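You operate a simulated robot arm through the tools that you are given. There is no shell and no other tool. Be economical: measure what you need, move in short steps, check, and stop when the job is done.

You are at the controls of a simulated two-armed robot. One attempt, no reset.

JOB
Take the lid off the jar on the back of the sample bench and lay it down there.
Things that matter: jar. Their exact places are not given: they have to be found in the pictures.

The check looks at the end state, three seconds after you hand in, the way a careful person would. Anything else that was tipped, shoved, dropped, spilled or broken makes it a failure. Lids that push on must go on centred and level and be pressed home; caps that screw on are set level and turned clockwise until they are tight.

ROBOT AND FRAMES
Two 7-joint arms with two-finger parallel grippers on one trunk, on a base that drives. Base frame: it is fixed to the floor where the robot stands at the start and does not move with it; the origin is under the middle of the robot, x ahead of it, y to its left, z up; the surface under the hand at the start is at about z = 80. Readings come in cm, rad, newtons and seconds.
The left shoulder is at the start at [2, 17, 112.8], the right one opposite. With the tool pointing down near the work surface each hand reaches from about 20 to 68 cm from the robot's upright axis, wherever it stands, measured 20 degrees to its own side. Places, roughly: jar (6x6x10 cm) [60, 0, 80]. Payload 3.8 kg a hand.
Tool frame (each hand has its own): the origin (TCP) lies between the finger pads and is the grasp point; the fingertips stand 3 cm ahead of it; z points along the fingers, y is the line along which they close. Largest opening 11 cm; finger width 2, thickness 1; the body of the gripper, 4.8 by 11.2 cm, starts 5.5 cm behind the TCP.
Orientation is that of the tool frame in the base frame, as a unit quaternion [w, x, y, z]. With the fingers straight down and closing along the base's y, the tool's x points along the base's -x, its y along +y and its z along -z.

CONTROLS
- The arms move only by the tool apply_moves. It takes "left_steps", "right_steps" or both (then of equal length, played together; a hand with none holds still); each is a list of rows, each a list of 3 entries, a list of its own where there are three numbers: the gripper command, from -1 (fully open) to 1 (shut), values between in proportion, then the shift along the tool's x, y, z in units of 25 mm (1.0 is 25 mm), then the turn, a rotation vector about the tool's x, y, z in units of 8 degrees (1.0 is 8 degrees). In form: [[fingers, [dx, dy, dz], [rx, ry, rz]], ...]. A call has 1 to 8 rows; each row shifts and turns the commanded pose from where the row before left it, along the tool's axes as they then stand. A call with a number of a shift or a turn outside -1 to 1 is refused whole. A row lasts 0.2 s, in which the tool goes at most 5 cm and 0.15 rad; a call with a longer step from one row to the next is refused whole, and so is a gripper value outside its range. A pose out of reach is approached as far as the arm can. The call stops where the force on the tool passes 40 N (or 10 N more than at its start, if that is more) or the arm is blocked; 0.2 s more then pass. The fingers move at their own pace (about 7.2 cm/s each) and stop on an object; they squeeze with about 22 N. The grip force told is the motor's: it shows also when the fingers shut on nothing. Time passes only in rows, and 0.2 s behind the last, so rows that do not move let the fingers close. The reply holds the time, the measured pose of the TCP, the force on the tool along the base axes, the opening and the grip force, in the units named above and with some noise, with the torque about the TCP (base axes, N m) and any sound that the robot's microphone picked up.
- Cameras (640 x 400 px; columns grow to the right, rows downward): "scene" is now at [9.86, 0.68, 126.77]; the picture's right is [-0.13, -0.99, 0.00], its down [-0.60, 0.08, -0.79] and it looks along [0.79, -0.10, -0.61] (base axes); focal length 250 px, centre (320, 200). "left" rides on the left gripper at [7.2, -1.7, -10.3] in its tool frame; the picture's right is [0.23, 0.97, 0.00], its down [-0.76, 0.18, -0.62] and it looks along [-0.61, 0.14, 0.78] (tool axes); focal length 222 px, centre (320, 200). "right" rides on the right gripper at [7.2, 1.7, -10.3] in its tool frame; the picture's right is [-0.23, 0.97, 0.00], its down [-0.76, -0.18, -0.62] and it looks along [-0.61, -0.14, 0.78] (tool axes); focal length 222 px, centre (320, 200).
- get_image(camera): a new picture of that camera. It takes no simulated time.
- raise_lower(by): slides the trunk up (or, below 0, down) by that many cm; the arms and the scene camera ride with it, the base frame stays. It gives what a move gives, with no picture.
- steer(legs): drives the robot by 1 to 6 legs, each [ahead, turn to the left] in cm and rad, along the robot's own axes; the way and the turn of a leg run together, so that a leg with both is an arc; at most 150 cm and 3.142 rad a leg. The arms and the cameras ride along, it lands a little off, and it stops where it bumps. It gives what a move gives.
- aim_head(pan, tilt): turns the head with the scene camera to pan (to the left, within 1.396 rad either way) and tilt (down, from -0.506 to 1.204), counted from straight ahead of the robot. It gives what a move gives.
- measure_at(camera, pixels): there is no depth. For up to 12 entries [column, row, z] of the newest picture of that camera ("zoom" is the newest enlarged one), the place [x, y] in the base frame at which the ray of that pixel passes the height z, good to about 0.3 cm, but the place of the scene camera against the robot may be out by one fixed shift of up to 2.5 cm in any direction. It takes no simulated time.
- zoom(camera, box): a new picture of the part [left, top, right, bottom] of that camera's present view, enlarged. It takes no simulated time.
- close_job(): hands the job in; it is judged then, once.

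Work in short steps. Measure before you move; look again where a grasp or a placing could have gone wrong, and mend it. You have 80 turns and 58 pictures in all, those below and enlarged ones among them. Open the grippers and draw the arms clear of the work before you hand the job in, unless the task says otherwise; then end with one line.

The tools are called after ">>>" by a JSON object that holds its "method" and its "body". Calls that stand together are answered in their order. apply_moves: Moves the arms, as the interface text tells. Its arguments: {"type":"object","properties":{"left_steps":{"type":"array"},"right_steps":{"type":"array"}},"required":[]} The other tools are called the same way: raise_lower (by) slides the trunk up or down; steer (legs) drives the base; aim_head (pan, tilt) turns the head that bears the scene camera; get_image (camera) takes a picture; measure_at (camera, pixels) gives the place at which the rays of pixels pass given heights; zoom (camera, box) takes an enlarged picture of a part of a camera's view; close_job () hands the job in.

At the start:

```text
time: 0.0
left_eef_pos: [49.94, 18.68, 106.04]
left_tcp_rot: [0.0, 0.0, 1.0, 0.0]
left_ft_force: [0.6, -0.4, -0.1]
left_torque: [0.0, -0.03, 0.0]
left_grip_width: 10.99
left_gripper_force: 0.1
right_eef_pos: [43.28, -22.23, 105.96]
right_tcp_rot: [0.001, 0.0, 1.0, 0.0]
right_ft_force: [-0.1, -0.4, 0.3]
right_torque: [0.0, 0.0, -0.01]
right_grip_width: 10.98
right_gripper_force: 0.0
trunk travel left (down, up): [-22.5, 34.5]
robot x, y, heading: [-0.12, -0.0, -0.0]
head pan, tilt: [-0.127, 0.654]
```

scene: 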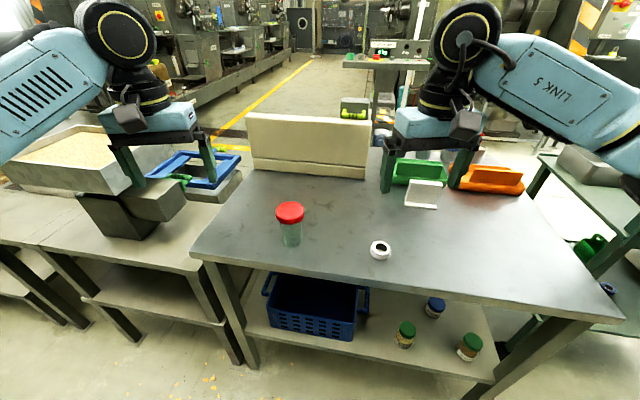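
right: 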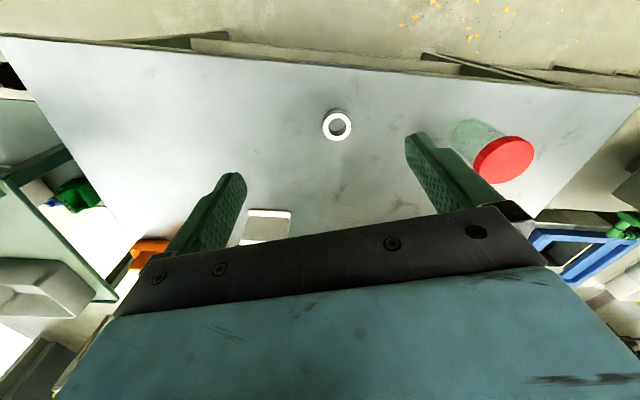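
left: 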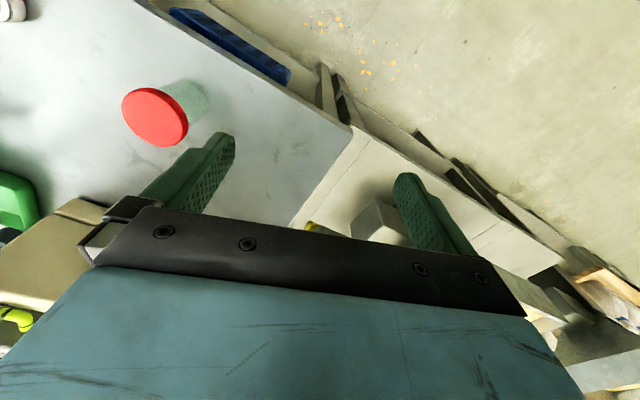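

The red-lidded jar is near scene pixel (290,212), top about z=90. I measure it and enlarge the view.

>>> {"method": "measure_at", "body": {"camera": "scene", "pixels": [[291, 243, 80], [290, 211, 90], [276, 211, 90], [304, 211, 90], [380, 250, 80], [250, 180, 80], [192, 255, 80], [420, 200, 80]]}}

>>> {"method": "measure_at", "body": {"camera": "right", "pixels": [[504, 158, 90], [475, 130, 80], [337, 125, 80]]}}

>>> {"method": "measure_at", "body": {"camera": "left", "pixels": [[155, 118, 90], [190, 100, 80]]}}

>>> {"method": "zoom", "body": {"camera": "scene", "box": [230, 170, 430, 295]}}

>>> {"method": "zoom", "body": {"camera": "left", "box": [80, 50, 280, 175]}}

```text
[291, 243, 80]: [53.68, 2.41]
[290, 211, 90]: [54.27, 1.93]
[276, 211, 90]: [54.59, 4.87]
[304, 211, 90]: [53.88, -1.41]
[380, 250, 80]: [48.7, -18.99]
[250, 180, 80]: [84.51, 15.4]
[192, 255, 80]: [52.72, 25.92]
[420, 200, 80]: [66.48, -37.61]
```

```text
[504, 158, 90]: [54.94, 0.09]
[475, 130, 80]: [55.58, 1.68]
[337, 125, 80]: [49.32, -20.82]
```

```text
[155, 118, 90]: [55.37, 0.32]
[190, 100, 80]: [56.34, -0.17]
```

```text
3.20 times, centred on (330, 232) of scene
```

zoom: 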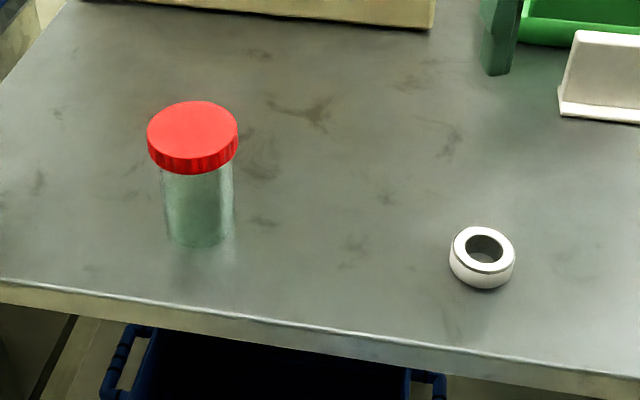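

```text
3.20 times, centred on (180, 112) of left
```

zoom: 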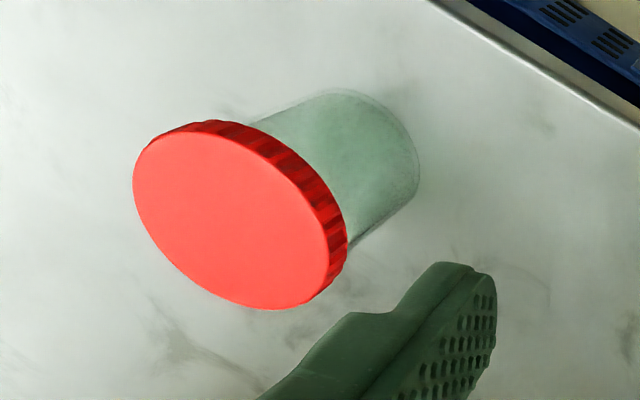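

The jar sits around (55, 0.5), with a knurled, likely screw, lid. I check the rest of the bench for labels and any other jars before I touch it.

>>> {"method": "zoom", "body": {"camera": "scene", "box": [330, 90, 570, 240]}}

>>> {"method": "zoom", "body": {"camera": "scene", "box": [120, 90, 400, 265]}}

>>> {"method": "zoom", "body": {"camera": "scene", "box": [240, 250, 500, 400]}}

```text
2.67 times, centred on (450, 165) of scene
```

zoom: 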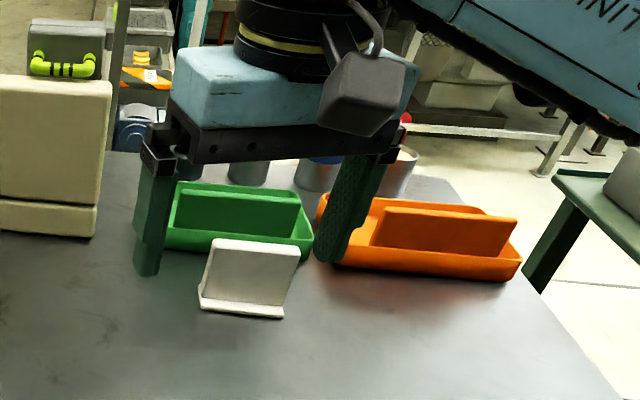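

```text
2.29 times, centred on (260, 178) of scene
```

zoom: 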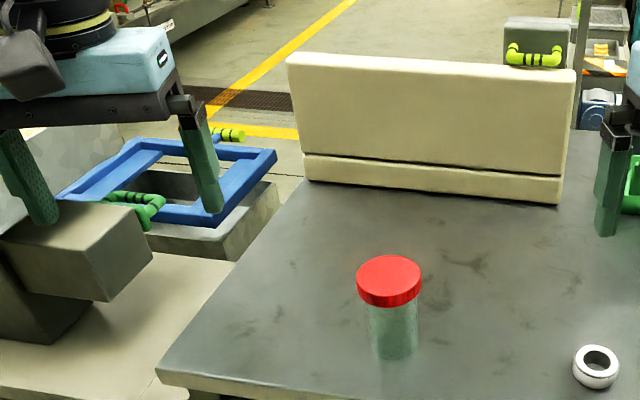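

```text
2.46 times, centred on (370, 325) of scene
```

zoom: 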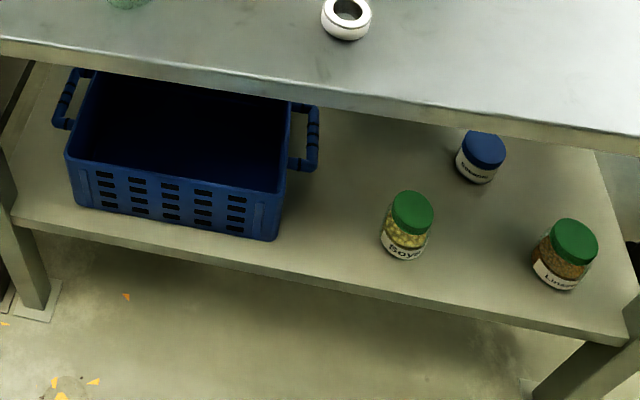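

Behind the trays at about scene (455,145) there are more cylinders; I turn the head for a better look at them.

>>> {"method": "apply_moves", "body": {"right_steps": [[-1, [0.8, 0, 0], [0, 0, 0]], [-1, [0.8, 0, 0], [0, 0, 0]], [-1, [0.8, 0, 0], [0, 0, 0]], [-1, [0.8, 0, 0], [0, 0, 0]], [-1, [0.8, 0, 0], [0, 0, 0]], [-1, [0.8, 0, 0], [0, 0, 0]]]}}

>>> {"method": "aim_head", "body": {"pan": -0.3, "tilt": 0.4}}

>>> {"method": "get_image", "body": {"camera": "scene"}}

```text
time: 1.4
left_eef_pos: [49.89, 18.7, 106.04]
left_tcp_rot: [0.0, 0.0, 1.0, 0.001]
left_ft_force: [-0.2, -0.3, 0.2]
left_torque: [0.02, -0.01, 0.01]
left_grip_width: 11.0
left_gripper_force: 0.1
right_eef_pos: [31.25, -22.21, 105.94]
right_tcp_rot: [0.0, 0.001, 1.0, 0.0]
right_ft_force: [0.5, -0.2, 0.1]
right_torque: [0.02, 0.04, 0.01]
right_grip_width: 10.99
right_gripper_force: 0.1
trunk travel left (down, up): [-22.5, 34.5]
robot x, y, heading: [-0.01, -0.14, 0.001]
head pan, tilt: [-0.127, 0.654]
```

```text
time: 2.2
left_eef_pos: [49.89, 18.7, 106.03]
left_tcp_rot: [0.0, 0.0, 1.0, 0.0]
left_ft_force: [-1.0, 0.0, -0.1]
left_torque: [0.01, 0.01, 0.0]
left_grip_width: 10.98
left_gripper_force: 0.1
right_eef_pos: [31.19, -22.35, 105.74]
right_tcp_rot: [0.0, 0.001, 1.0, 0.0]
right_ft_force: [0.4, -0.2, 0.1]
right_torque: [-0.02, 0.01, -0.01]
right_grip_width: 10.99
right_gripper_force: 0.0
trunk travel left (down, up): [-22.5, 34.5]
robot x, y, heading: [-0.0, 0.14, -0.005]
head pan, tilt: [-0.3, 0.4]
```

```text
49 pictures are left
```

scene: 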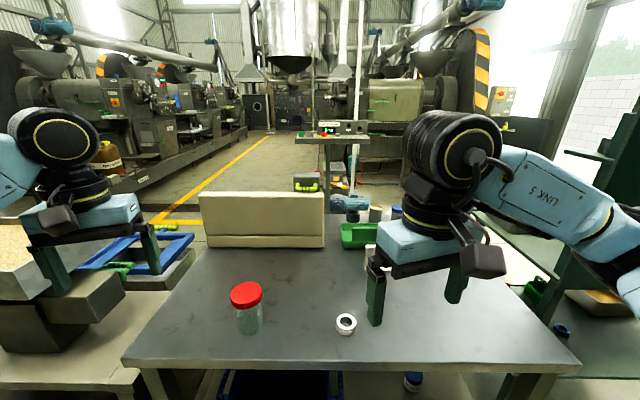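

The arm still hides that corner; I move the right hand further right and look again.

>>> {"method": "apply_moves", "body": {"right_steps": [[-1, [0, -1, 0], [0, 0, 0]], [-1, [0, -1, 0], [0, 0, 0]], [-1, [0, -1, 0], [0, 0, 0]], [-1, [0, -1, 0], [0, 0, 0]], [-1, [0, -1, 0], [0, 0, 0]], [-1, [0, -1, 0], [0, 0, 0]], [-1, [0, -1, 0], [0, 0, 0]]]}}

>>> {"method": "zoom", "body": {"camera": "scene", "box": [310, 150, 550, 300]}}

```text
time: 3.8
left_eef_pos: [49.94, 18.75, 106.0]
left_tcp_rot: [0.0, 0.001, 1.0, 0.0]
left_ft_force: [-0.5, -0.4, 0.3]
left_torque: [-0.02, -0.03, 0.02]
left_grip_width: 11.01
left_gripper_force: 0.0
right_eef_pos: [31.24, -39.72, 105.77]
right_tcp_rot: [0.0, 0.0, 1.0, 0.0]
right_ft_force: [-0.4, 1.0, -0.6]
right_torque: [0.02, 0.01, 0.0]
right_grip_width: 11.0
right_gripper_force: 0.1
trunk travel left (down, up): [-22.5, 34.5]
robot x, y, heading: [0.04, -0.18, -0.002]
head pan, tilt: [-0.3, 0.4]
```

```text
2.67 times, centred on (430, 225) of scene
```

zoom: 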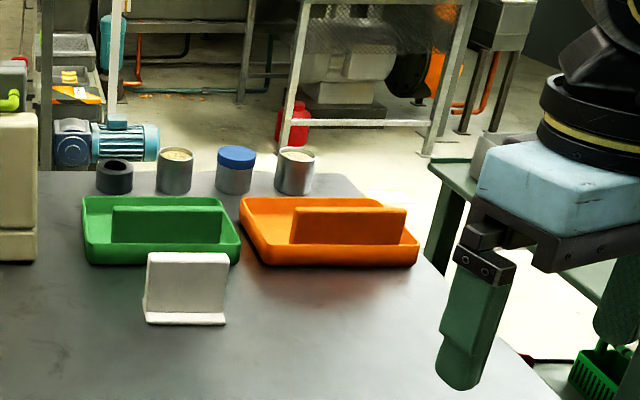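

The jar that matches the listed size and place is the red-lidded one (base near scene (250,330)). I bring the left hand over it at its present height, so that its own camera can measure it, and measure the table edge.

>>> {"method": "apply_moves", "body": {"left_steps": [[-1, [0, -0.92, 0], [0, 0, 0]], [-1, [0, -0.92, 0], [0, 0, 0]], [-1, [0, -0.92, 0], [0, 0, 0]], [-1, [0, -0.92, 0], [0, 0, 0]], [-1, [-0.3, -0.92, 0], [0, 0, 0]], [-1, [-0.3, -0.92, 0], [0, 0, 0]], [-1, [-0.3, -0.92, 0], [0, 0, 0]], [-1, [-0.3, -0.92, 0], [0, 0, 0]]]}}

>>> {"method": "get_image", "body": {"camera": "left"}}

>>> {"method": "measure_at", "body": {"camera": "scene", "pixels": [[122, 360, 80], [350, 366, 80], [250, 330, 80], [580, 368, 80], [247, 294, 90], [345, 324, 80]]}}

```text
time: 5.6
left_eef_pos: [52.91, 0.45, 106.12]
left_tcp_rot: [0.0, 0.001, 1.0, 0.0]
left_ft_force: [0.5, 0.0, -0.2]
left_torque: [0.01, -0.01, 0.02]
left_grip_width: 10.98
left_gripper_force: 0.0
right_eef_pos: [31.28, -39.76, 105.7]
right_tcp_rot: [0.0, 0.0, 1.0, 0.0]
right_ft_force: [0.8, -0.7, 0.4]
right_torque: [0.0, 0.01, 0.0]
right_grip_width: 10.99
right_gripper_force: 0.1
trunk travel left (down, up): [-22.5, 34.5]
robot x, y, heading: [-0.29, -0.06, -0.0]
head pan, tilt: [-0.3, 0.4]
```

```text
47 pictures are left
```

left: 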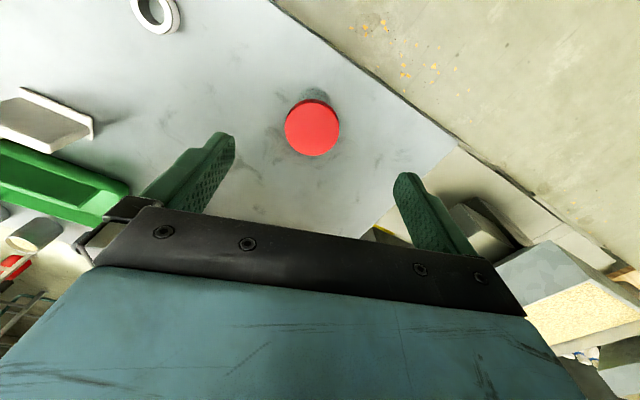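

```text
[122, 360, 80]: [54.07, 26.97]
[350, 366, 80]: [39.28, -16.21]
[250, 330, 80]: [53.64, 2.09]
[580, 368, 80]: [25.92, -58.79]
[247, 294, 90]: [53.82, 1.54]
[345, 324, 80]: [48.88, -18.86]
```

The lid's top is centred at about (312,129) in the left picture; I enlarge it and measure its edges.

>>> {"method": "zoom", "body": {"camera": "left", "box": [264, 80, 360, 170]}}

>>> {"method": "measure_at", "body": {"camera": "left", "pixels": [[312, 129, 90], [285, 129, 90], [340, 129, 90], [312, 156, 90], [313, 102, 90], [314, 96, 80]]}}

>>> {"method": "zoom", "body": {"camera": "scene", "box": [210, 265, 290, 345]}}

```text
4.44 times, centred on (312, 125) of left
```

zoom: 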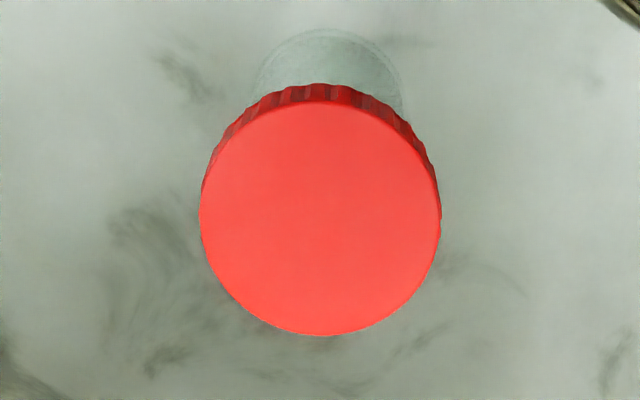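

```text
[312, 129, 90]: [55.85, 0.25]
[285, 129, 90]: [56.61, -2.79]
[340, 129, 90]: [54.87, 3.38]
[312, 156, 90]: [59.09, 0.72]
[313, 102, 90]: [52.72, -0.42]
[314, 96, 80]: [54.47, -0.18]
```

```text
5.00 times, centred on (250, 305) of scene
```

zoom: 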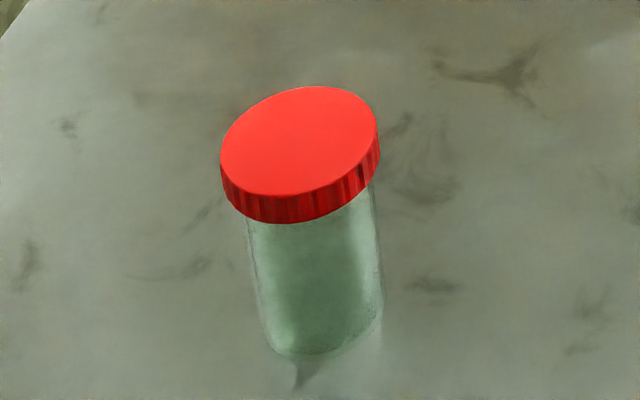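

Lid centre is about (55.7, 0.3), top z≈90, lid ≈6.3 wide; the body below is about 5 wide. I'll hold the jar body with the right hand coming forward and pitched, so first pitch that hand ~64° and bring it inward.

>>> {"method": "apply_moves", "body": {"right_steps": [[-1, [-0.5, 0.8, 0], [0, -1, 0]], [-1, [-0.5, 0.8, 0.07], [0, -1, 0]], [-1, [-0.48, 0.8, 0.14], [0, -1, 0]], [-1, [-0.46, 0.8, 0.2], [0, -1, 0]], [-1, [-0.43, 0.8, 0.27], [0, -1, 0]], [-1, [-0.38, 0.8, 0.32], [0, -1, 0]], [-1, [-0.33, 0.8, 0.37], [0, -1, 0]], [-1, [-0.28, 0.8, 0.41], [0, -1, 0]]]}}

```text
time: 7.4
left_eef_pos: [53.03, 0.52, 105.98]
left_tcp_rot: [0.0, 0.0, 1.0, 0.0]
left_ft_force: [-0.2, -0.8, -0.4]
left_torque: [-0.02, 0.0, -0.01]
left_grip_width: 11.0
left_gripper_force: 0.1
right_eef_pos: [43.92, -23.9, 106.52]
right_tcp_rot: [0.53, 0.001, 0.848, 0.0]
right_ft_force: [0.4, 0.1, -0.7]
right_torque: [0.03, -0.01, -0.03]
right_grip_width: 11.0
right_gripper_force: 0.1
right hand out of reach, approached as far as the arm can: row 6, 7, 8
trunk travel left (down, up): [-22.5, 34.5]
robot x, y, heading: [-0.17, 0.15, 0.003]
head pan, tilt: [-0.3, 0.4]
```

The pitch is reached (64°). I now lower the right hand by 14 cm in front of the bench.

>>> {"method": "apply_moves", "body": {"right_steps": [[-1, [0.84, 0, 0.41], [0, 0, 0]], [-1, [0.84, 0, 0.41], [0, 0, 0]], [-1, [0.84, 0, 0.41], [0, 0, 0]], [-1, [0.84, 0, 0.41], [0, 0, 0]], [-1, [0.84, 0, 0.41], [0, 0, 0]], [-1, [0.84, 0, 0.41], [0, 0, 0]]]}}

```text
time: 8.8
left_eef_pos: [52.97, 0.51, 106.02]
left_tcp_rot: [-0.001, 0.0, 1.0, 0.0]
left_ft_force: [0.2, 0.6, 0.1]
left_torque: [-0.01, -0.02, -0.01]
left_grip_width: 11.0
left_gripper_force: 0.1
right_eef_pos: [44.38, -25.62, 99.31]
right_tcp_rot: [0.527, 0.0, 0.85, 0.001]
right_ft_force: [-0.8, 0.0, 0.0]
right_torque: [0.0, 0.02, -0.02]
right_grip_width: 11.0
right_gripper_force: 0.1
right hand out of reach, approached as far as the arm can: row 3, 4, 5, 6
trunk travel left (down, up): [-22.5, 34.5]
robot x, y, heading: [-0.24, -0.24, 0.001]
head pan, tilt: [-0.3, 0.4]
```

The right arm is folded too close to the body. I drive the base back 8 cm, which gives it room while the jar stays in reach of both hands.

>>> {"method": "steer", "body": {"legs": [[-8, 0]]}}

```text
time: 9.8
left_eef_pos: [44.9, 0.48, 106.04]
left_tcp_rot: [0.0, 0.0, 1.0, 0.0]
left_ft_force: [-0.6, -0.4, 0.3]
left_torque: [0.01, -0.02, 0.0]
left_grip_width: 11.01
left_gripper_force: 0.0
right_eef_pos: [36.28, -25.72, 99.43]
right_tcp_rot: [0.528, 0.0, 0.849, 0.0]
right_ft_force: [-0.6, 0.0, 0.0]
right_torque: [-0.01, -0.01, 0.0]
right_grip_width: 11.01
right_gripper_force: 0.1
trunk travel left (down, up): [-22.5, 34.5]
robot x, y, heading: [-7.93, 0.06, -0.003]
head pan, tilt: [-0.3, 0.4]
```

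I move the right hand forward 8 cm to see where the commanded pose stands.

>>> {"method": "apply_moves", "body": {"right_steps": [[-1, [-0.35, 0, 0.72], [0, 0, 0]], [-1, [-0.35, 0, 0.72], [0, 0, 0]], [-1, [-0.35, 0, 0.72], [0, 0, 0]], [-1, [-0.35, 0, 0.72], [0, 0, 0]]]}}

```text
time: 10.8
left_eef_pos: [45.06, 0.52, 106.01]
left_tcp_rot: [0.0, -0.001, 1.0, 0.0]
left_ft_force: [-0.1, 0.4, 0.2]
left_torque: [-0.01, 0.01, 0.0]
left_grip_width: 11.0
left_gripper_force: 0.1
right_eef_pos: [44.48, -25.68, 99.39]
right_tcp_rot: [0.527, -0.001, 0.85, 0.001]
right_ft_force: [0.0, 0.5, 0.4]
right_torque: [-0.04, -0.01, -0.02]
right_grip_width: 11.0
right_gripper_force: 0.1
trunk travel left (down, up): [-22.5, 34.5]
robot x, y, heading: [-8.47, -0.12, 0.005]
head pan, tilt: [-0.3, 0.4]
```

Both poses track now. I lower the right hand 10 cm while the left returns over the jar at height.

>>> {"method": "apply_moves", "body": {"left_steps": [[-1, [-0.71, 0, 0], [0, 0, 0]], [-1, [-0.71, 0, 0], [0, 0, 0]], [-1, [-0.71, 0, 0], [0, 0, 0]], [-1, [-0.71, 0, 0], [0, 0, 0]], [-1, [-0.71, 0, 0], [0, 0, 0]], [-1, [-0.71, 0, 0], [0, 0, 0]]], "right_steps": [[-1, [0.6, 0, 0.29], [0, 0, 0]], [-1, [0.6, 0, 0.29], [0, 0, 0]], [-1, [0.6, 0, 0.29], [0, 0, 0]], [-1, [0.6, 0, 0.29], [0, 0, 0]], [-1, [0.6, 0, 0.29], [0, 0, 0]], [-1, [0.6, 0, 0.29], [0, 0, 0]]]}}

```text
time: 12.2
left_eef_pos: [50.72, 1.12, 105.67]
left_tcp_rot: [0.0, -0.001, 1.0, 0.001]
left_ft_force: [0.2, -0.2, -0.5]
left_torque: [0.03, 0.03, 0.03]
left_grip_width: 10.98
left_gripper_force: 0.2
left hand out of reach, approached as far as the arm can: row 4, 5, 6
right_eef_pos: [44.37, -25.78, 96.97]
right_tcp_rot: [0.525, -0.001, 0.851, 0.001]
right_ft_force: [0.2, 0.5, 0.6]
right_torque: [0.0, 0.0, -0.01]
right_grip_width: 11.0
right_gripper_force: 0.0
right hand out of reach, approached as far as the arm can: row 2, 3, 4, 5, 6
trunk travel left (down, up): [-22.5, 34.5]
robot x, y, heading: [-7.81, -0.04, -0.001]
head pan, tilt: [-0.3, 0.4]
```

The right arm is limited by folding, not by reach, so I bring the hand in front of the jar first (y≈0, z≈97, straddling height) and then reach diagonally forward and down.

>>> {"method": "apply_moves", "body": {"right_steps": [[-1, [0, 1, 0], [0, 0, 0]], [-1, [0, 1, 0], [0, 0, 0]], [-1, [0, 1, 0], [0, 0, 0]], [-1, [0, 1, 0], [0, 0, 0]], [-1, [0, 1, 0], [0, 0, 0]], [-1, [0, 1, 0], [0, 0, 0]], [-1, [0, 1, 0], [0, 0, 0]], [-1, [0, 1, 0], [0, 0, 0]]]}}

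```text
time: 14.0
left_eef_pos: [50.64, 1.13, 105.61]
left_tcp_rot: [0.0, 0.0, 1.0, 0.001]
left_ft_force: [-0.8, 0.0, 0.7]
left_torque: [0.01, -0.01, 0.0]
left_grip_width: 11.03
left_gripper_force: 0.0
right_eef_pos: [44.5, -6.03, 97.19]
right_tcp_rot: [0.527, 0.0, 0.85, 0.0]
right_ft_force: [-0.8, 0.7, -0.2]
right_torque: [0.02, 0.01, -0.06]
right_grip_width: 11.0
right_gripper_force: 0.0
right hand out of reach, approached as far as the arm can: row 1
trunk travel left (down, up): [-22.5, 34.5]
robot x, y, heading: [-7.83, -0.06, 0.001]
head pan, tilt: [-0.3, 0.4]
```

Tracking again. I centre it on y=0.3 and lower toward z≈89 in front of the jar.

>>> {"method": "apply_moves", "body": {"right_steps": [[-1, [0, 0.84, 0], [0, 0, 0]], [-1, [0, 0.84, 0], [0, 0, 0]], [-1, [0, 0.84, 0], [0, 0, 0]], [-1, [0.72, 0, 0.35], [0, 0, 0]], [-1, [0.72, 0, 0.35], [0, 0, 0]], [-1, [0.72, 0, 0.35], [0, 0, 0]], [-1, [0.72, 0, 0.35], [0, 0, 0]]]}}

>>> {"method": "get_image", "body": {"camera": "right"}}

```text
time: 15.6
left_eef_pos: [50.58, 1.1, 105.64]
left_tcp_rot: [0.0, 0.0, 1.0, 0.0]
left_ft_force: [0.5, 0.3, 0.4]
left_torque: [-0.01, 0.01, 0.04]
left_grip_width: 11.02
left_gripper_force: 0.0
right_eef_pos: [44.57, 0.22, 89.01]
right_tcp_rot: [0.527, -0.001, 0.85, 0.001]
right_ft_force: [0.1, 0.0, -0.9]
right_torque: [0.0, 0.0, -0.01]
right_grip_width: 11.0
right_gripper_force: 0.1
trunk travel left (down, up): [-22.5, 34.5]
robot x, y, heading: [-8.04, 0.17, 0.005]
head pan, tilt: [-0.3, 0.4]
```

```text
44 pictures are left
```

right: 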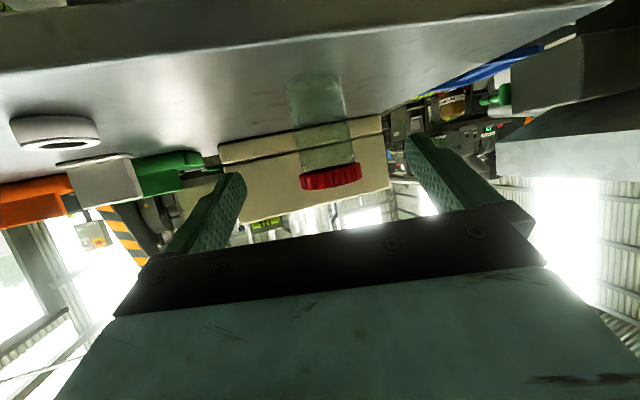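

The right camera shows the jar upright between the open fingers, lid near (330,177). I drive the base ahead 4 cm, which keeps the fingers straddling and puts the left hand in reach.

>>> {"method": "steer", "body": {"legs": [[4, 0]]}}

```text
time: 16.5
left_eef_pos: [54.74, 1.09, 105.56]
left_tcp_rot: [-0.001, -0.001, 1.0, 0.0]
left_ft_force: [0.8, 0.1, -0.6]
left_torque: [0.0, 0.0, 0.03]
left_grip_width: 11.0
left_gripper_force: 0.0
right_eef_pos: [48.76, 0.33, 89.0]
right_tcp_rot: [0.526, -0.001, 0.85, 0.001]
right_ft_force: [0.3, 1.0, -0.4]
right_torque: [0.01, 0.01, -0.02]
right_grip_width: 11.0
right_gripper_force: 0.0
trunk travel left (down, up): [-22.5, 34.5]
robot x, y, heading: [-4.26, -0.0, -0.002]
head pan, tilt: [-0.3, 0.4]
```

Now the right hand goes down and forward to (54.3, 0.3, 83.7) around the jar body, fingers still open.

>>> {"method": "apply_moves", "body": {"right_steps": [[-1, [0.235, 0, 0.73], [0, 0, 0]], [-1, [0.235, 0, 0.73], [0, 0, 0]], [-1, [0.235, 0, 0.73], [0, 0, 0]], [-1, [0.235, 0, 0.73], [0, 0, 0]]]}}

>>> {"method": "get_image", "body": {"camera": "right"}}

>>> {"method": "get_image", "body": {"camera": "left"}}

```text
time: 17.5
left_eef_pos: [54.66, 1.13, 105.71]
left_tcp_rot: [0.0, 0.0, 1.0, 0.0]
left_ft_force: [0.0, -0.1, -0.1]
left_torque: [-0.02, 0.0, -0.02]
left_grip_width: 10.98
left_gripper_force: 0.0
right_eef_pos: [54.07, 0.43, 83.8]
right_tcp_rot: [0.527, 0.0, 0.85, 0.001]
right_ft_force: [-1.1, 0.9, 0.0]
right_torque: [0.01, 0.02, 0.01]
right_grip_width: 11.02
right_gripper_force: 0.1
trunk travel left (down, up): [-22.5, 34.5]
robot x, y, heading: [-3.96, -0.33, -0.0]
head pan, tilt: [-0.3, 0.4]
```

```text
43 pictures are left
```

right: 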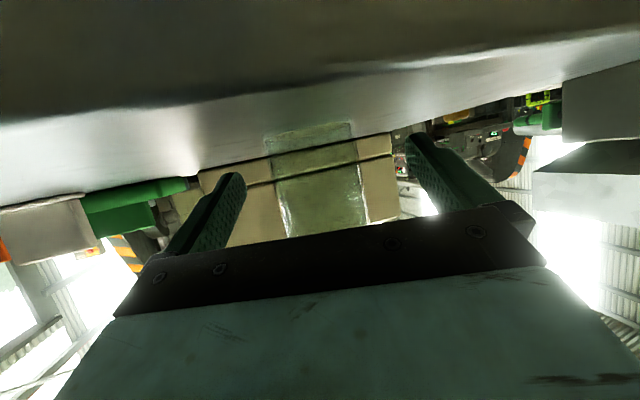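

```text
42 pictures are left
```

left: 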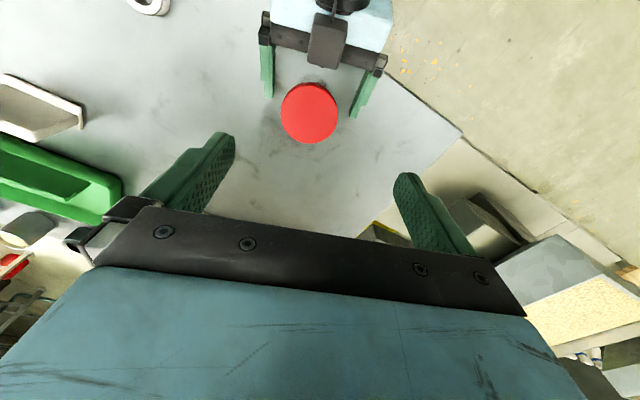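

The jar is well between the right fingers. A box on the right gripper (left picture (328,40)) might come near the left hand; I check from the scene camera.

>>> {"method": "zoom", "body": {"camera": "scene", "box": [160, 180, 400, 330]}}

>>> {"method": "measure_at", "body": {"camera": "left", "pixels": [[310, 113, 90], [282, 113, 90], [339, 113, 90], [310, 142, 90], [310, 83, 90]]}}

```text
2.67 times, centred on (280, 255) of scene
```

zoom: 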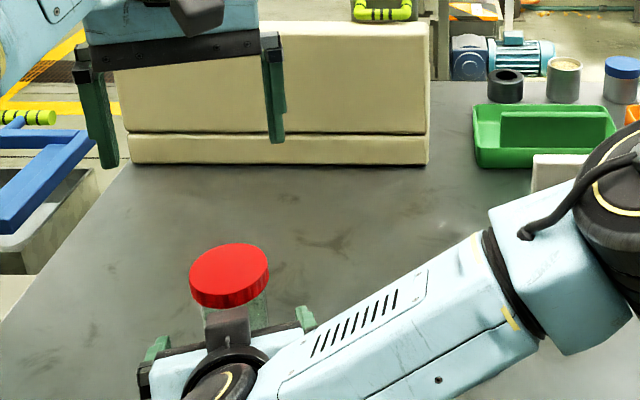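

```text
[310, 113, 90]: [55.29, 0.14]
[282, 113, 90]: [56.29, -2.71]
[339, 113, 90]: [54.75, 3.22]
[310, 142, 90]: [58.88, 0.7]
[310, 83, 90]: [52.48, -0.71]
```

The box lies below and in front of the lid; clear for a vertical hand. I close the right fingers on the jar body.

>>> {"method": "apply_moves", "body": {"right_steps": [[0, [0, 0, 0], [0, 0, 0]], [0, [0, 0, 0], [0, 0, 0]], [0.4, [0, 0, 0], [0, 0, 0]], [1, [0, 0, 0], [0, 0, 0]], [1, [0, 0, 0], [0, 0, 0]], [1, [0, 0, 0], [0, 0, 0]]]}}

>>> {"method": "get_image", "body": {"camera": "left"}}

```text
time: 18.9
left_eef_pos: [54.59, 1.13, 105.7]
left_tcp_rot: [0.0, -0.001, 1.0, 0.0]
left_ft_force: [0.0, 0.0, -0.2]
left_torque: [-0.01, -0.01, -0.01]
left_grip_width: 11.01
left_gripper_force: 0.0
right_eef_pos: [54.13, 0.36, 83.78]
right_tcp_rot: [0.527, -0.001, 0.85, 0.001]
right_ft_force: [0.3, 0.2, 0.4]
right_torque: [-0.01, 0.0, 0.06]
right_grip_width: 5.46
right_gripper_force: 21.6
trunk travel left (down, up): [-22.5, 34.5]
robot x, y, heading: [-4.25, -0.11, 0.007]
head pan, tilt: [-0.3, 0.4]
```

```text
40 pictures are left
```

left: 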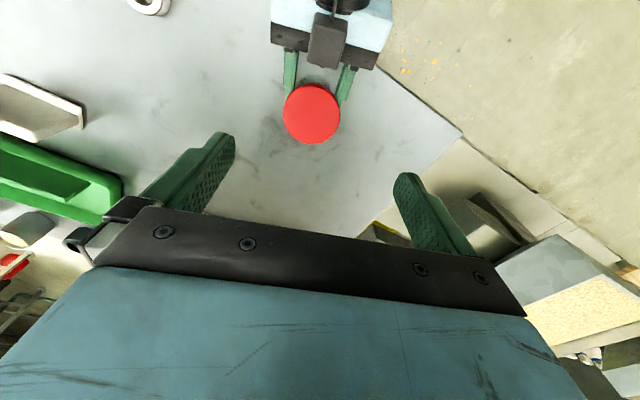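

The right hand holds the body (5.5 cm, 22 N) and the jar has not tipped. The left hand aligns to (55.4, 0.3), turns 40° clockwise for later range, and drops to z≈96, fingertips just above the lid.

>>> {"method": "apply_moves", "body": {"left_steps": [[-1, [-0.32, -0.32, 0], [0, 0, 0]], [-1, [0, 0, 0.8], [0, 0, 1]], [-1, [0, 0, 0.8], [0, 0, 1]], [-1, [0, 0, 0.8], [0, 0, 1]], [-1, [0, 0, 0.8], [0, 0, 1]], [-1, [0, 0, 0.7], [0, 0, 1]]]}}

>>> {"method": "get_image", "body": {"camera": "left"}}

>>> {"method": "zoom", "body": {"camera": "scene", "box": [160, 220, 352, 340]}}

```text
time: 20.3
left_eef_pos: [54.74, 1.01, 95.87]
left_tcp_rot: [-0.001, 0.343, 0.939, -0.001]
left_ft_force: [-0.1, 0.6, 0.0]
left_torque: [0.0, -0.02, 0.01]
left_grip_width: 11.0
left_gripper_force: 0.0
left hand out of reach, approached as far as the arm can: row 1
right_eef_pos: [54.03, 0.39, 83.82]
right_tcp_rot: [0.527, -0.001, 0.85, 0.001]
right_ft_force: [-0.5, -0.3, 0.0]
right_torque: [-0.02, 0.0, -0.01]
right_grip_width: 5.45
right_gripper_force: 22.2
trunk travel left (down, up): [-22.5, 34.5]
robot x, y, heading: [-4.36, -0.14, -0.001]
head pan, tilt: [-0.3, 0.4]
```

```text
39 pictures are left
```

left: 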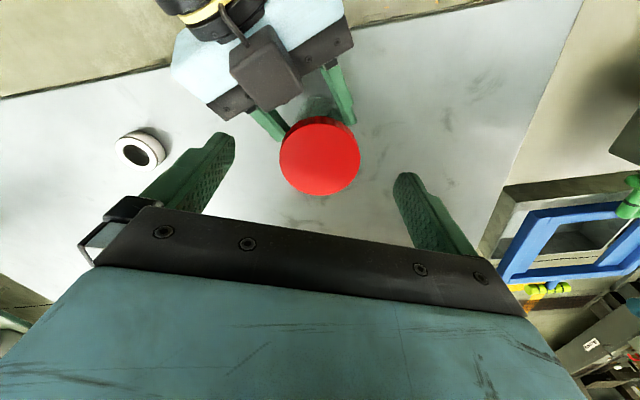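

```text
3.33 times, centred on (256, 280) of scene
```

zoom: 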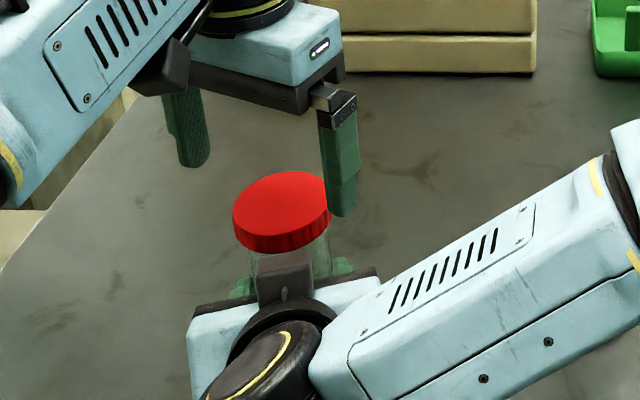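

Lid centre in the left picture is about (320,156). I measure it from this closer view.

>>> {"method": "measure_at", "body": {"camera": "left", "pixels": [[320, 157, 90], [279, 157, 90], [361, 157, 90], [320, 120, 90], [320, 195, 90]]}}

```text
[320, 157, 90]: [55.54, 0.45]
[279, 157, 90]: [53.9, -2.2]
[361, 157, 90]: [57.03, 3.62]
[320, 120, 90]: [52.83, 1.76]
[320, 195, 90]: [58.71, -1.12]
```

The hand needs to go 1.0 cm along tool -x. I shift, then descend to z≈90.4.

>>> {"method": "apply_moves", "body": {"left_steps": [[-1, [-0.42, 0.04, 0.2], [0, 0, 0]], [-1, [0, 0, 0.5], [0, 0, 0]], [-1, [0, 0, 0.5], [0, 0, 0]], [-1, [0, 0, 0.5], [0, 0, 0]], [-1, [0, 0, 0.45], [0, 0, 0]]]}}

>>> {"method": "get_image", "body": {"camera": "left"}}

>>> {"method": "zoom", "body": {"camera": "scene", "box": [160, 220, 352, 340]}}

```text
time: 21.5
left_eef_pos: [55.64, 0.51, 90.4]
left_tcp_rot: [0.0, 0.341, 0.94, 0.001]
left_ft_force: [0.3, -0.4, -0.3]
left_torque: [0.01, 0.05, 0.0]
left_grip_width: 10.97
left_gripper_force: 0.0
right_eef_pos: [54.19, 0.46, 83.8]
right_tcp_rot: [0.527, -0.001, 0.85, 0.001]
right_ft_force: [0.1, -0.6, 0.4]
right_torque: [0.0, -0.01, -0.01]
right_grip_width: 5.42
right_gripper_force: 22.3
trunk travel left (down, up): [-22.5, 34.5]
robot x, y, heading: [-4.31, -0.06, 0.002]
head pan, tilt: [-0.3, 0.4]
```

```text
37 pictures are left
```

left: 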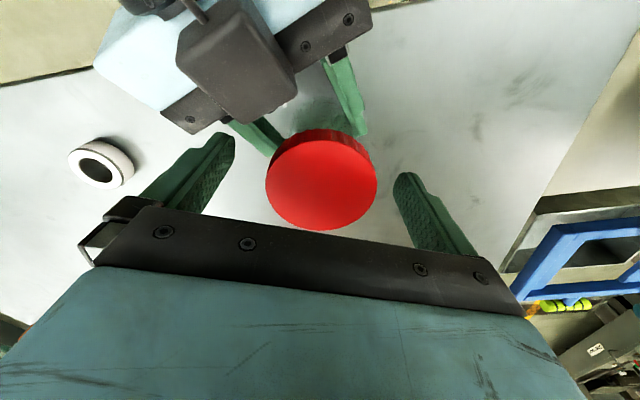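

```text
3.33 times, centred on (256, 280) of scene
```

zoom: 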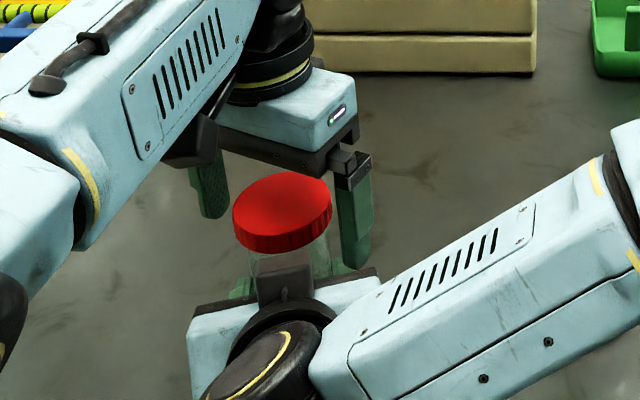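

Before turning, I check the height of the right hand's box, as the left wrist will sweep over it.

>>> {"method": "measure_at", "body": {"camera": "left", "pixels": [[228, 20, 88], [228, 20, 92], [228, 20, 96], [260, 120, 88], [260, 120, 92], [178, 50, 92], [255, 3, 92]]}}

>>> {"method": "measure_at", "body": {"camera": "scene", "pixels": [[240, 296, 86], [240, 296, 90], [240, 296, 94], [232, 304, 92], [254, 300, 92]]}}

```text
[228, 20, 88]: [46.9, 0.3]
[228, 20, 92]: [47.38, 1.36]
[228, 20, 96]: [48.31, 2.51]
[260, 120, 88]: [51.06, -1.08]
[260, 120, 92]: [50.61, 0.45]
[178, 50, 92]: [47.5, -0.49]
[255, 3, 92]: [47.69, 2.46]
```

```text
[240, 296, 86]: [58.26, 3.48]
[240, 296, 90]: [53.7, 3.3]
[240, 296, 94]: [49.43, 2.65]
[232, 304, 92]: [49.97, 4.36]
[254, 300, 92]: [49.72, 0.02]
```

The box top is at about z 92–94, below the left palm (96). I close the left fingers on the lid.

>>> {"method": "apply_moves", "body": {"left_steps": [[-0.2, [0, 0, 0], [0, 0, 0]], [-0.1, [0, 0, 0], [0, 0, 0]], [0.2, [0, 0, 0], [0, 0, 0]], [1, [0, 0, 0], [0, 0, 0]], [1, [0, 0, 0], [0, 0, 0]]]}}

>>> {"method": "get_image", "body": {"camera": "left"}}

```text
time: 22.7
left_eef_pos: [55.51, 0.52, 90.62]
left_tcp_rot: [0.0, 0.342, 0.94, 0.001]
left_ft_force: [7.9, 5.4, -1.8]
left_torque: [0.05, -0.18, 0.0]
left_grip_width: 6.38
left_gripper_force: 22.0
right_eef_pos: [54.07, 0.39, 83.76]
right_tcp_rot: [0.527, 0.0, 0.85, 0.0]
right_ft_force: [-8.4, -5.3, 2.0]
right_torque: [0.32, -0.41, -0.08]
right_grip_width: 5.44
right_gripper_force: 21.7
trunk travel left (down, up): [-22.5, 34.5]
robot x, y, heading: [-3.78, 0.41, -0.0]
head pan, tilt: [-0.3, 0.4]
```

```text
35 pictures are left
```

left: 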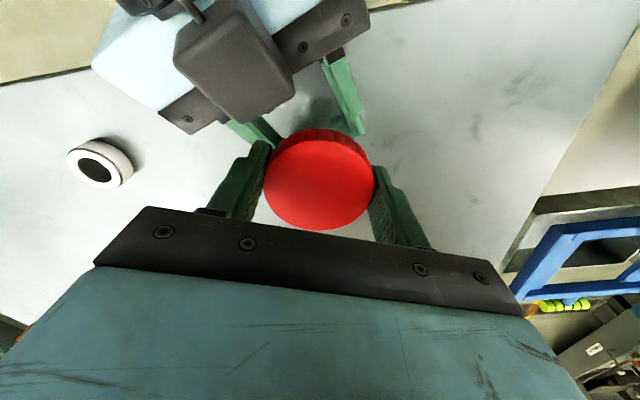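

The lid is gripped (6.4 cm) with about 9 N side load along tool +y. I ease 1.5 mm that way and try the first counter-clockwise turn of 16°.

>>> {"method": "apply_moves", "body": {"left_steps": [[1, [0, 0.06, 0], [0, 0, 0]], [1, [0, 0, 0], [0, 0, -0.7]], [1, [0, 0, 0], [0, 0, -0.7]], [1, [0, 0, 0], [0, 0, -0.6]]]}}

```text
time: 23.7
left_eef_pos: [55.53, 0.49, 90.45]
left_tcp_rot: [-0.001, 0.207, 0.978, -0.001]
left_ft_force: [-0.9, 1.0, 0.9]
left_torque: [0.16, -0.14, -0.01]
left_grip_width: 6.38
left_gripper_force: 21.7
right_eef_pos: [54.12, 0.32, 83.83]
right_tcp_rot: [0.528, -0.001, 0.85, 0.001]
right_ft_force: [0.0, -1.9, -0.1]
right_torque: [-0.02, 0.19, -0.05]
right_grip_width: 5.43
right_gripper_force: 21.5
trunk travel left (down, up): [-22.5, 34.5]
robot x, y, heading: [-4.09, -0.11, -0.002]
head pan, tilt: [-0.3, 0.4]
```

It turns freely with low torque. I continue 56° counter-clockwise, rising a hair with the thread.

>>> {"method": "apply_moves", "body": {"left_steps": [[1, [0, 0, -0.004], [0, 0, -1]], [1, [0, 0, -0.004], [0, 0, -1]], [1, [0, 0, -0.004], [0, 0, -1]], [1, [0, 0, -0.004], [0, 0, -1]], [1, [0, 0, -0.004], [0, 0, -1]], [1, [0, 0, -0.004], [0, 0, -1]], [1, [0, 0, -0.004], [0, 0, -1]]]}}

>>> {"method": "get_image", "body": {"camera": "left"}}

>>> {"method": "zoom", "body": {"camera": "scene", "box": [160, 220, 352, 340]}}

```text
time: 25.3
left_eef_pos: [55.59, 0.37, 90.53]
left_tcp_rot: [0.0, -0.276, 0.961, -0.001]
left_ft_force: [-5.8, -14.2, 1.3]
left_torque: [-0.56, 0.12, -0.04]
left_grip_width: 6.36
left_gripper_force: 21.7
right_eef_pos: [54.02, 0.58, 83.85]
right_tcp_rot: [0.526, -0.002, 0.85, 0.002]
right_ft_force: [6.4, 14.6, -0.7]
right_torque: [-0.36, 0.31, 0.28]
right_grip_width: 5.4
right_gripper_force: 22.2
trunk travel left (down, up): [-22.5, 34.5]
robot x, y, heading: [-3.87, -0.28, 0.004]
head pan, tilt: [-0.3, 0.4]
```

```text
34 pictures are left
```

left: 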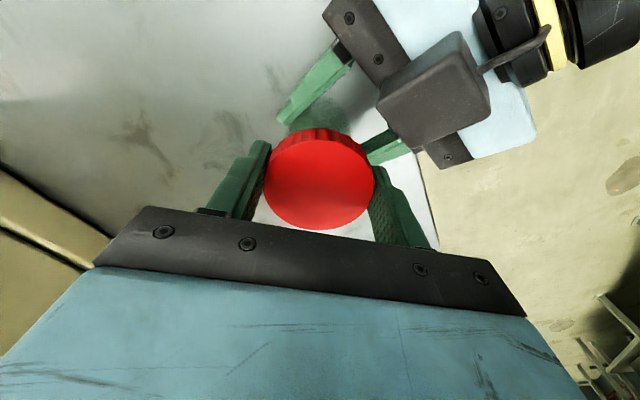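

```text
3.33 times, centred on (256, 280) of scene
```

zoom: 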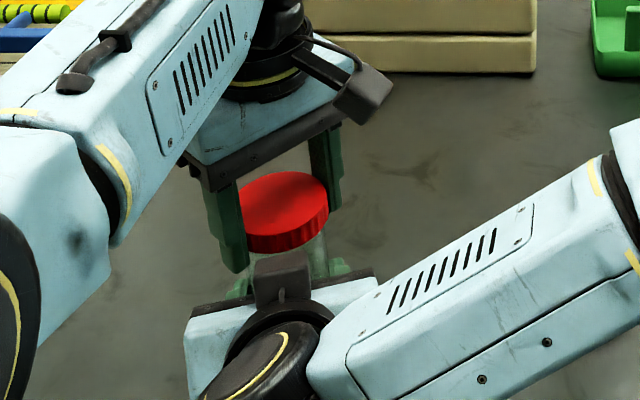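

Turned about 72° so far. I ease the side load and turn on another 24°, then give a 2 mm upward test.

>>> {"method": "apply_moves", "body": {"left_steps": [[1, [0, -0.05, -0.004], [0, 0, -1]], [1, [0, 0, -0.004], [0, 0, -1]], [1, [0, 0, -0.004], [0, 0, -1]], [1, [0, 0, -0.08], [0, 0, 0]]]}}

```text
time: 26.3
left_eef_pos: [55.53, 0.59, 90.72]
left_tcp_rot: [0.0, -0.471, 0.882, -0.001]
left_ft_force: [8.9, -17.3, -7.6]
left_torque: [-0.73, -0.12, -0.04]
left_grip_width: 6.37
left_gripper_force: 22.3
right_eef_pos: [54.05, 0.52, 83.79]
right_tcp_rot: [0.528, -0.001, 0.849, 0.002]
right_ft_force: [-8.9, 18.0, 5.4]
right_torque: [-0.47, -0.56, 0.34]
right_grip_width: 5.44
right_gripper_force: 21.9
trunk travel left (down, up): [-22.5, 34.5]
robot x, y, heading: [-4.21, -0.0, 0.003]
head pan, tilt: [-0.3, 0.4]
```

Still threaded (7.6 N against the pull). I undo the pull, open a little, and wind the hand back 96° clockwise for a second turn.

>>> {"method": "apply_moves", "body": {"left_steps": [[1, [0, 0, 0.08], [0, 0, 0]], [-0.5, [0, 0, 0], [0, 0, 0]], [-0.5, [0, 0, 0], [0, 0, 0]], [-0.5, [0, 0, 0], [0, 0, 0]]]}}

>>> {"method": "get_image", "body": {"camera": "left"}}

```text
time: 27.3
left_eef_pos: [55.59, 0.69, 90.49]
left_tcp_rot: [0.0, -0.47, 0.883, 0.0]
left_ft_force: [-0.9, -0.4, -0.7]
left_torque: [-0.02, -0.03, -0.01]
left_grip_width: 8.25
left_gripper_force: 0.1
right_eef_pos: [54.04, 0.29, 83.75]
right_tcp_rot: [0.527, 0.0, 0.85, 0.0]
right_ft_force: [0.2, 0.1, 0.3]
right_torque: [0.0, -0.01, -0.03]
right_grip_width: 5.37
right_gripper_force: 22.1
trunk travel left (down, up): [-22.5, 34.5]
robot x, y, heading: [-3.86, 0.23, 0.001]
head pan, tilt: [-0.3, 0.4]
```

```text
32 pictures are left
```

left: 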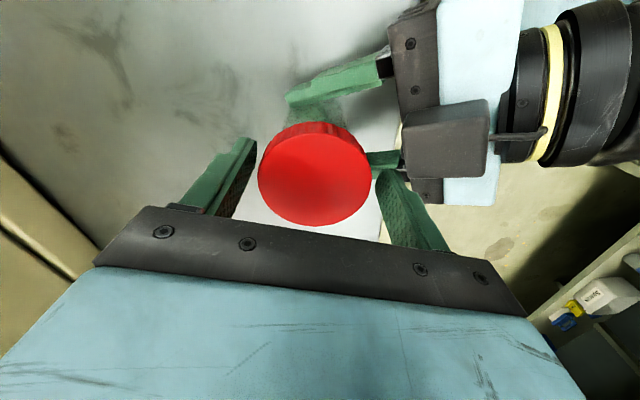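

The lid sits 3 mm off the hand's centre (about (55.6, 0.25)); I correct that and wind back 64°, then 32° more.

>>> {"method": "apply_moves", "body": {"left_steps": [[-0.5, [0.146, -0.098, 0], [0, 0, 0]], [-0.5, [0, 0, 0], [0, 0, 1]], [-0.5, [0, 0, 0], [0, 0, 1]], [-0.5, [0, 0, 0], [0, 0, 1]], [-0.5, [0, 0, 0], [0, 0, 1]], [-0.5, [0, 0, 0], [0, 0, 1]], [-0.5, [0, 0, 0], [0, 0, 1]], [-0.5, [0, 0, 0], [0, 0, 1]]]}}

>>> {"method": "apply_moves", "body": {"left_steps": [[-0.5, [0, 0, 0], [0, 0, 1]], [-0.5, [0, 0, 0], [0, 0, 1]], [-0.5, [0, 0, 0], [0, 0, 1]], [-0.5, [0, 0, 0], [0, 0, 1]], [-0.5, [0, 0, 0], [0, 0, 1]], [-0.5, [0, 0, 0], [0, 0, 0]]]}}

>>> {"method": "get_image", "body": {"camera": "left"}}

```text
time: 29.1
left_eef_pos: [55.43, 0.08, 90.58]
left_tcp_rot: [0.0, 0.0, 1.0, 0.0]
left_ft_force: [0.1, 0.2, -0.5]
left_torque: [0.0, -0.02, -0.01]
left_grip_width: 8.24
left_gripper_force: 0.2
left hand out of reach, approached as far as the arm can: row 2
right_eef_pos: [54.05, 0.37, 83.79]
right_tcp_rot: [0.527, -0.001, 0.85, 0.001]
right_ft_force: [-0.1, -0.3, -0.1]
right_torque: [0.01, 0.04, 0.01]
right_grip_width: 5.41
right_gripper_force: 22.0
trunk travel left (down, up): [-22.5, 34.5]
robot x, y, heading: [-4.02, -0.05, 0.004]
head pan, tilt: [-0.3, 0.4]
```

```text
time: 30.5
left_eef_pos: [55.38, 0.06, 90.53]
left_tcp_rot: [0.0, 0.342, 0.94, 0.0]
left_ft_force: [-0.4, -0.1, -0.5]
left_torque: [-0.01, 0.03, 0.0]
left_grip_width: 8.23
left_gripper_force: 0.0
right_eef_pos: [54.17, 0.43, 83.79]
right_tcp_rot: [0.527, -0.001, 0.85, 0.002]
right_ft_force: [0.2, -0.1, -0.2]
right_torque: [-0.03, 0.04, -0.01]
right_grip_width: 5.38
right_gripper_force: 22.1
trunk travel left (down, up): [-22.5, 34.5]
robot x, y, heading: [-4.05, 0.18, -0.002]
head pan, tilt: [-0.3, 0.4]
```

```text
31 pictures are left
```

left: 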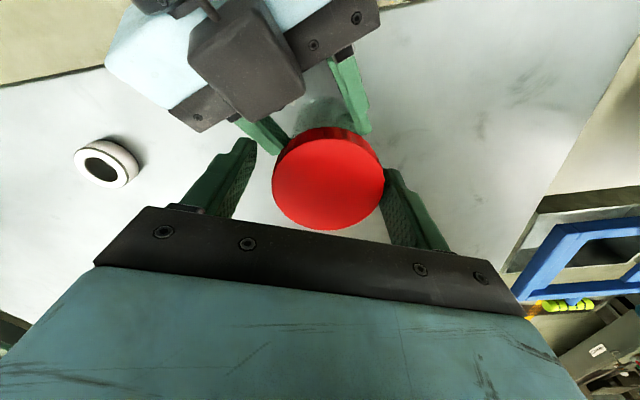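

Lid centre is at (328,179), 0.45 cm to tool +y. I shift, close, and turn 56° counter-clockwise.

>>> {"method": "apply_moves", "body": {"left_steps": [[-0.5, [0, 0.17, 0], [0, 0, 0]], [0.2, [0, 0, 0], [0, 0, 0]], [1, [0, 0, 0], [0, 0, 0]], [1, [0, 0, 0], [0, 0, 0]], [1, [0, 0, -0.004], [0, 0, -1]], [1, [0, 0, -0.004], [0, 0, -1]], [1, [0, 0, -0.004], [0, 0, -1]]]}}

>>> {"method": "apply_moves", "body": {"left_steps": [[1, [0, 0, -0.004], [0, 0, -1]], [1, [0, 0, -0.004], [0, 0, -1]], [1, [0, 0, -0.004], [0, 0, -1]], [1, [0, 0, -0.004], [0, 0, -1]]]}}

```text
time: 32.1
left_eef_pos: [55.58, 0.39, 90.71]
left_tcp_rot: [0.001, 0.137, 0.991, -0.001]
left_ft_force: [4.0, 2.8, -0.2]
left_torque: [0.11, -0.01, -0.01]
left_grip_width: 6.33
left_gripper_force: 22.2
right_eef_pos: [54.06, 0.39, 83.8]
right_tcp_rot: [0.528, -0.001, 0.849, 0.001]
right_ft_force: [-4.7, -2.2, 0.0]
right_torque: [0.08, -0.22, -0.05]
right_grip_width: 5.38
right_gripper_force: 22.1
trunk travel left (down, up): [-22.5, 34.5]
robot x, y, heading: [-4.2, 0.08, 0.003]
head pan, tilt: [-0.3, 0.4]
```

```text
time: 33.1
left_eef_pos: [55.59, 0.39, 90.67]
left_tcp_rot: [0.0, -0.14, 0.99, -0.001]
left_ft_force: [3.1, -4.8, -0.7]
left_torque: [-0.14, -0.03, -0.01]
left_grip_width: 6.35
left_gripper_force: 22.0
right_eef_pos: [54.1, 0.44, 83.69]
right_tcp_rot: [0.527, -0.001, 0.85, 0.0]
right_ft_force: [-3.7, 4.3, -0.5]
right_torque: [-0.16, -0.17, 0.06]
right_grip_width: 5.37
right_gripper_force: 21.1
trunk travel left (down, up): [-22.5, 34.5]
robot x, y, heading: [-4.16, 0.1, -0.004]
head pan, tilt: [-0.3, 0.4]
```

Loads are small now. I turn on another 40° and test with a small upward pull.

>>> {"method": "apply_moves", "body": {"left_steps": [[1, [0, 0, -0.004], [0, 0, -1]], [1, [0, 0, -0.004], [0, 0, -1]], [1, [0, 0, -0.004], [0, 0, -1]], [1, [0, 0, -0.004], [0, 0, -1]], [1, [0, 0, -0.004], [0, 0, -1]], [1, [0, 0, -0.08], [0, 0, 0]]]}}

>>> {"method": "zoom", "body": {"camera": "scene", "box": [200, 250, 296, 310]}}

```text
time: 34.5
left_eef_pos: [55.58, 0.46, 90.81]
left_tcp_rot: [0.0, -0.471, 0.882, -0.001]
left_ft_force: [8.5, -16.5, -5.0]
left_torque: [-0.61, -0.19, -0.09]
left_grip_width: 6.33
left_gripper_force: 21.6
right_eef_pos: [54.0, 0.49, 83.93]
right_tcp_rot: [0.527, -0.002, 0.85, 0.002]
right_ft_force: [-8.4, 15.5, 3.5]
right_torque: [-0.56, -0.5, 0.27]
right_grip_width: 5.4
right_gripper_force: 22.1
trunk travel left (down, up): [-22.5, 34.5]
robot x, y, heading: [-4.37, -0.02, 0.003]
head pan, tilt: [-0.3, 0.4]
```

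```text
6.67 times, centred on (248, 280) of scene
```

zoom: 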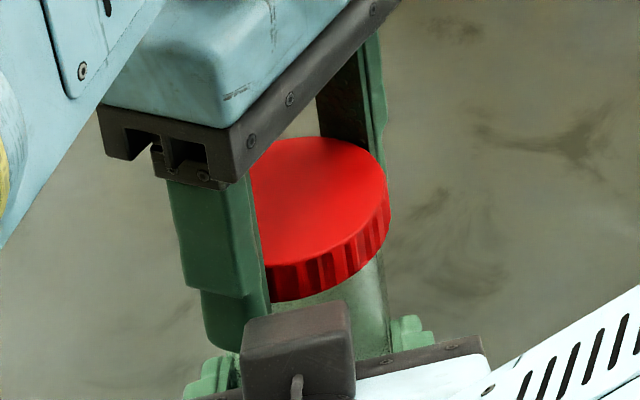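

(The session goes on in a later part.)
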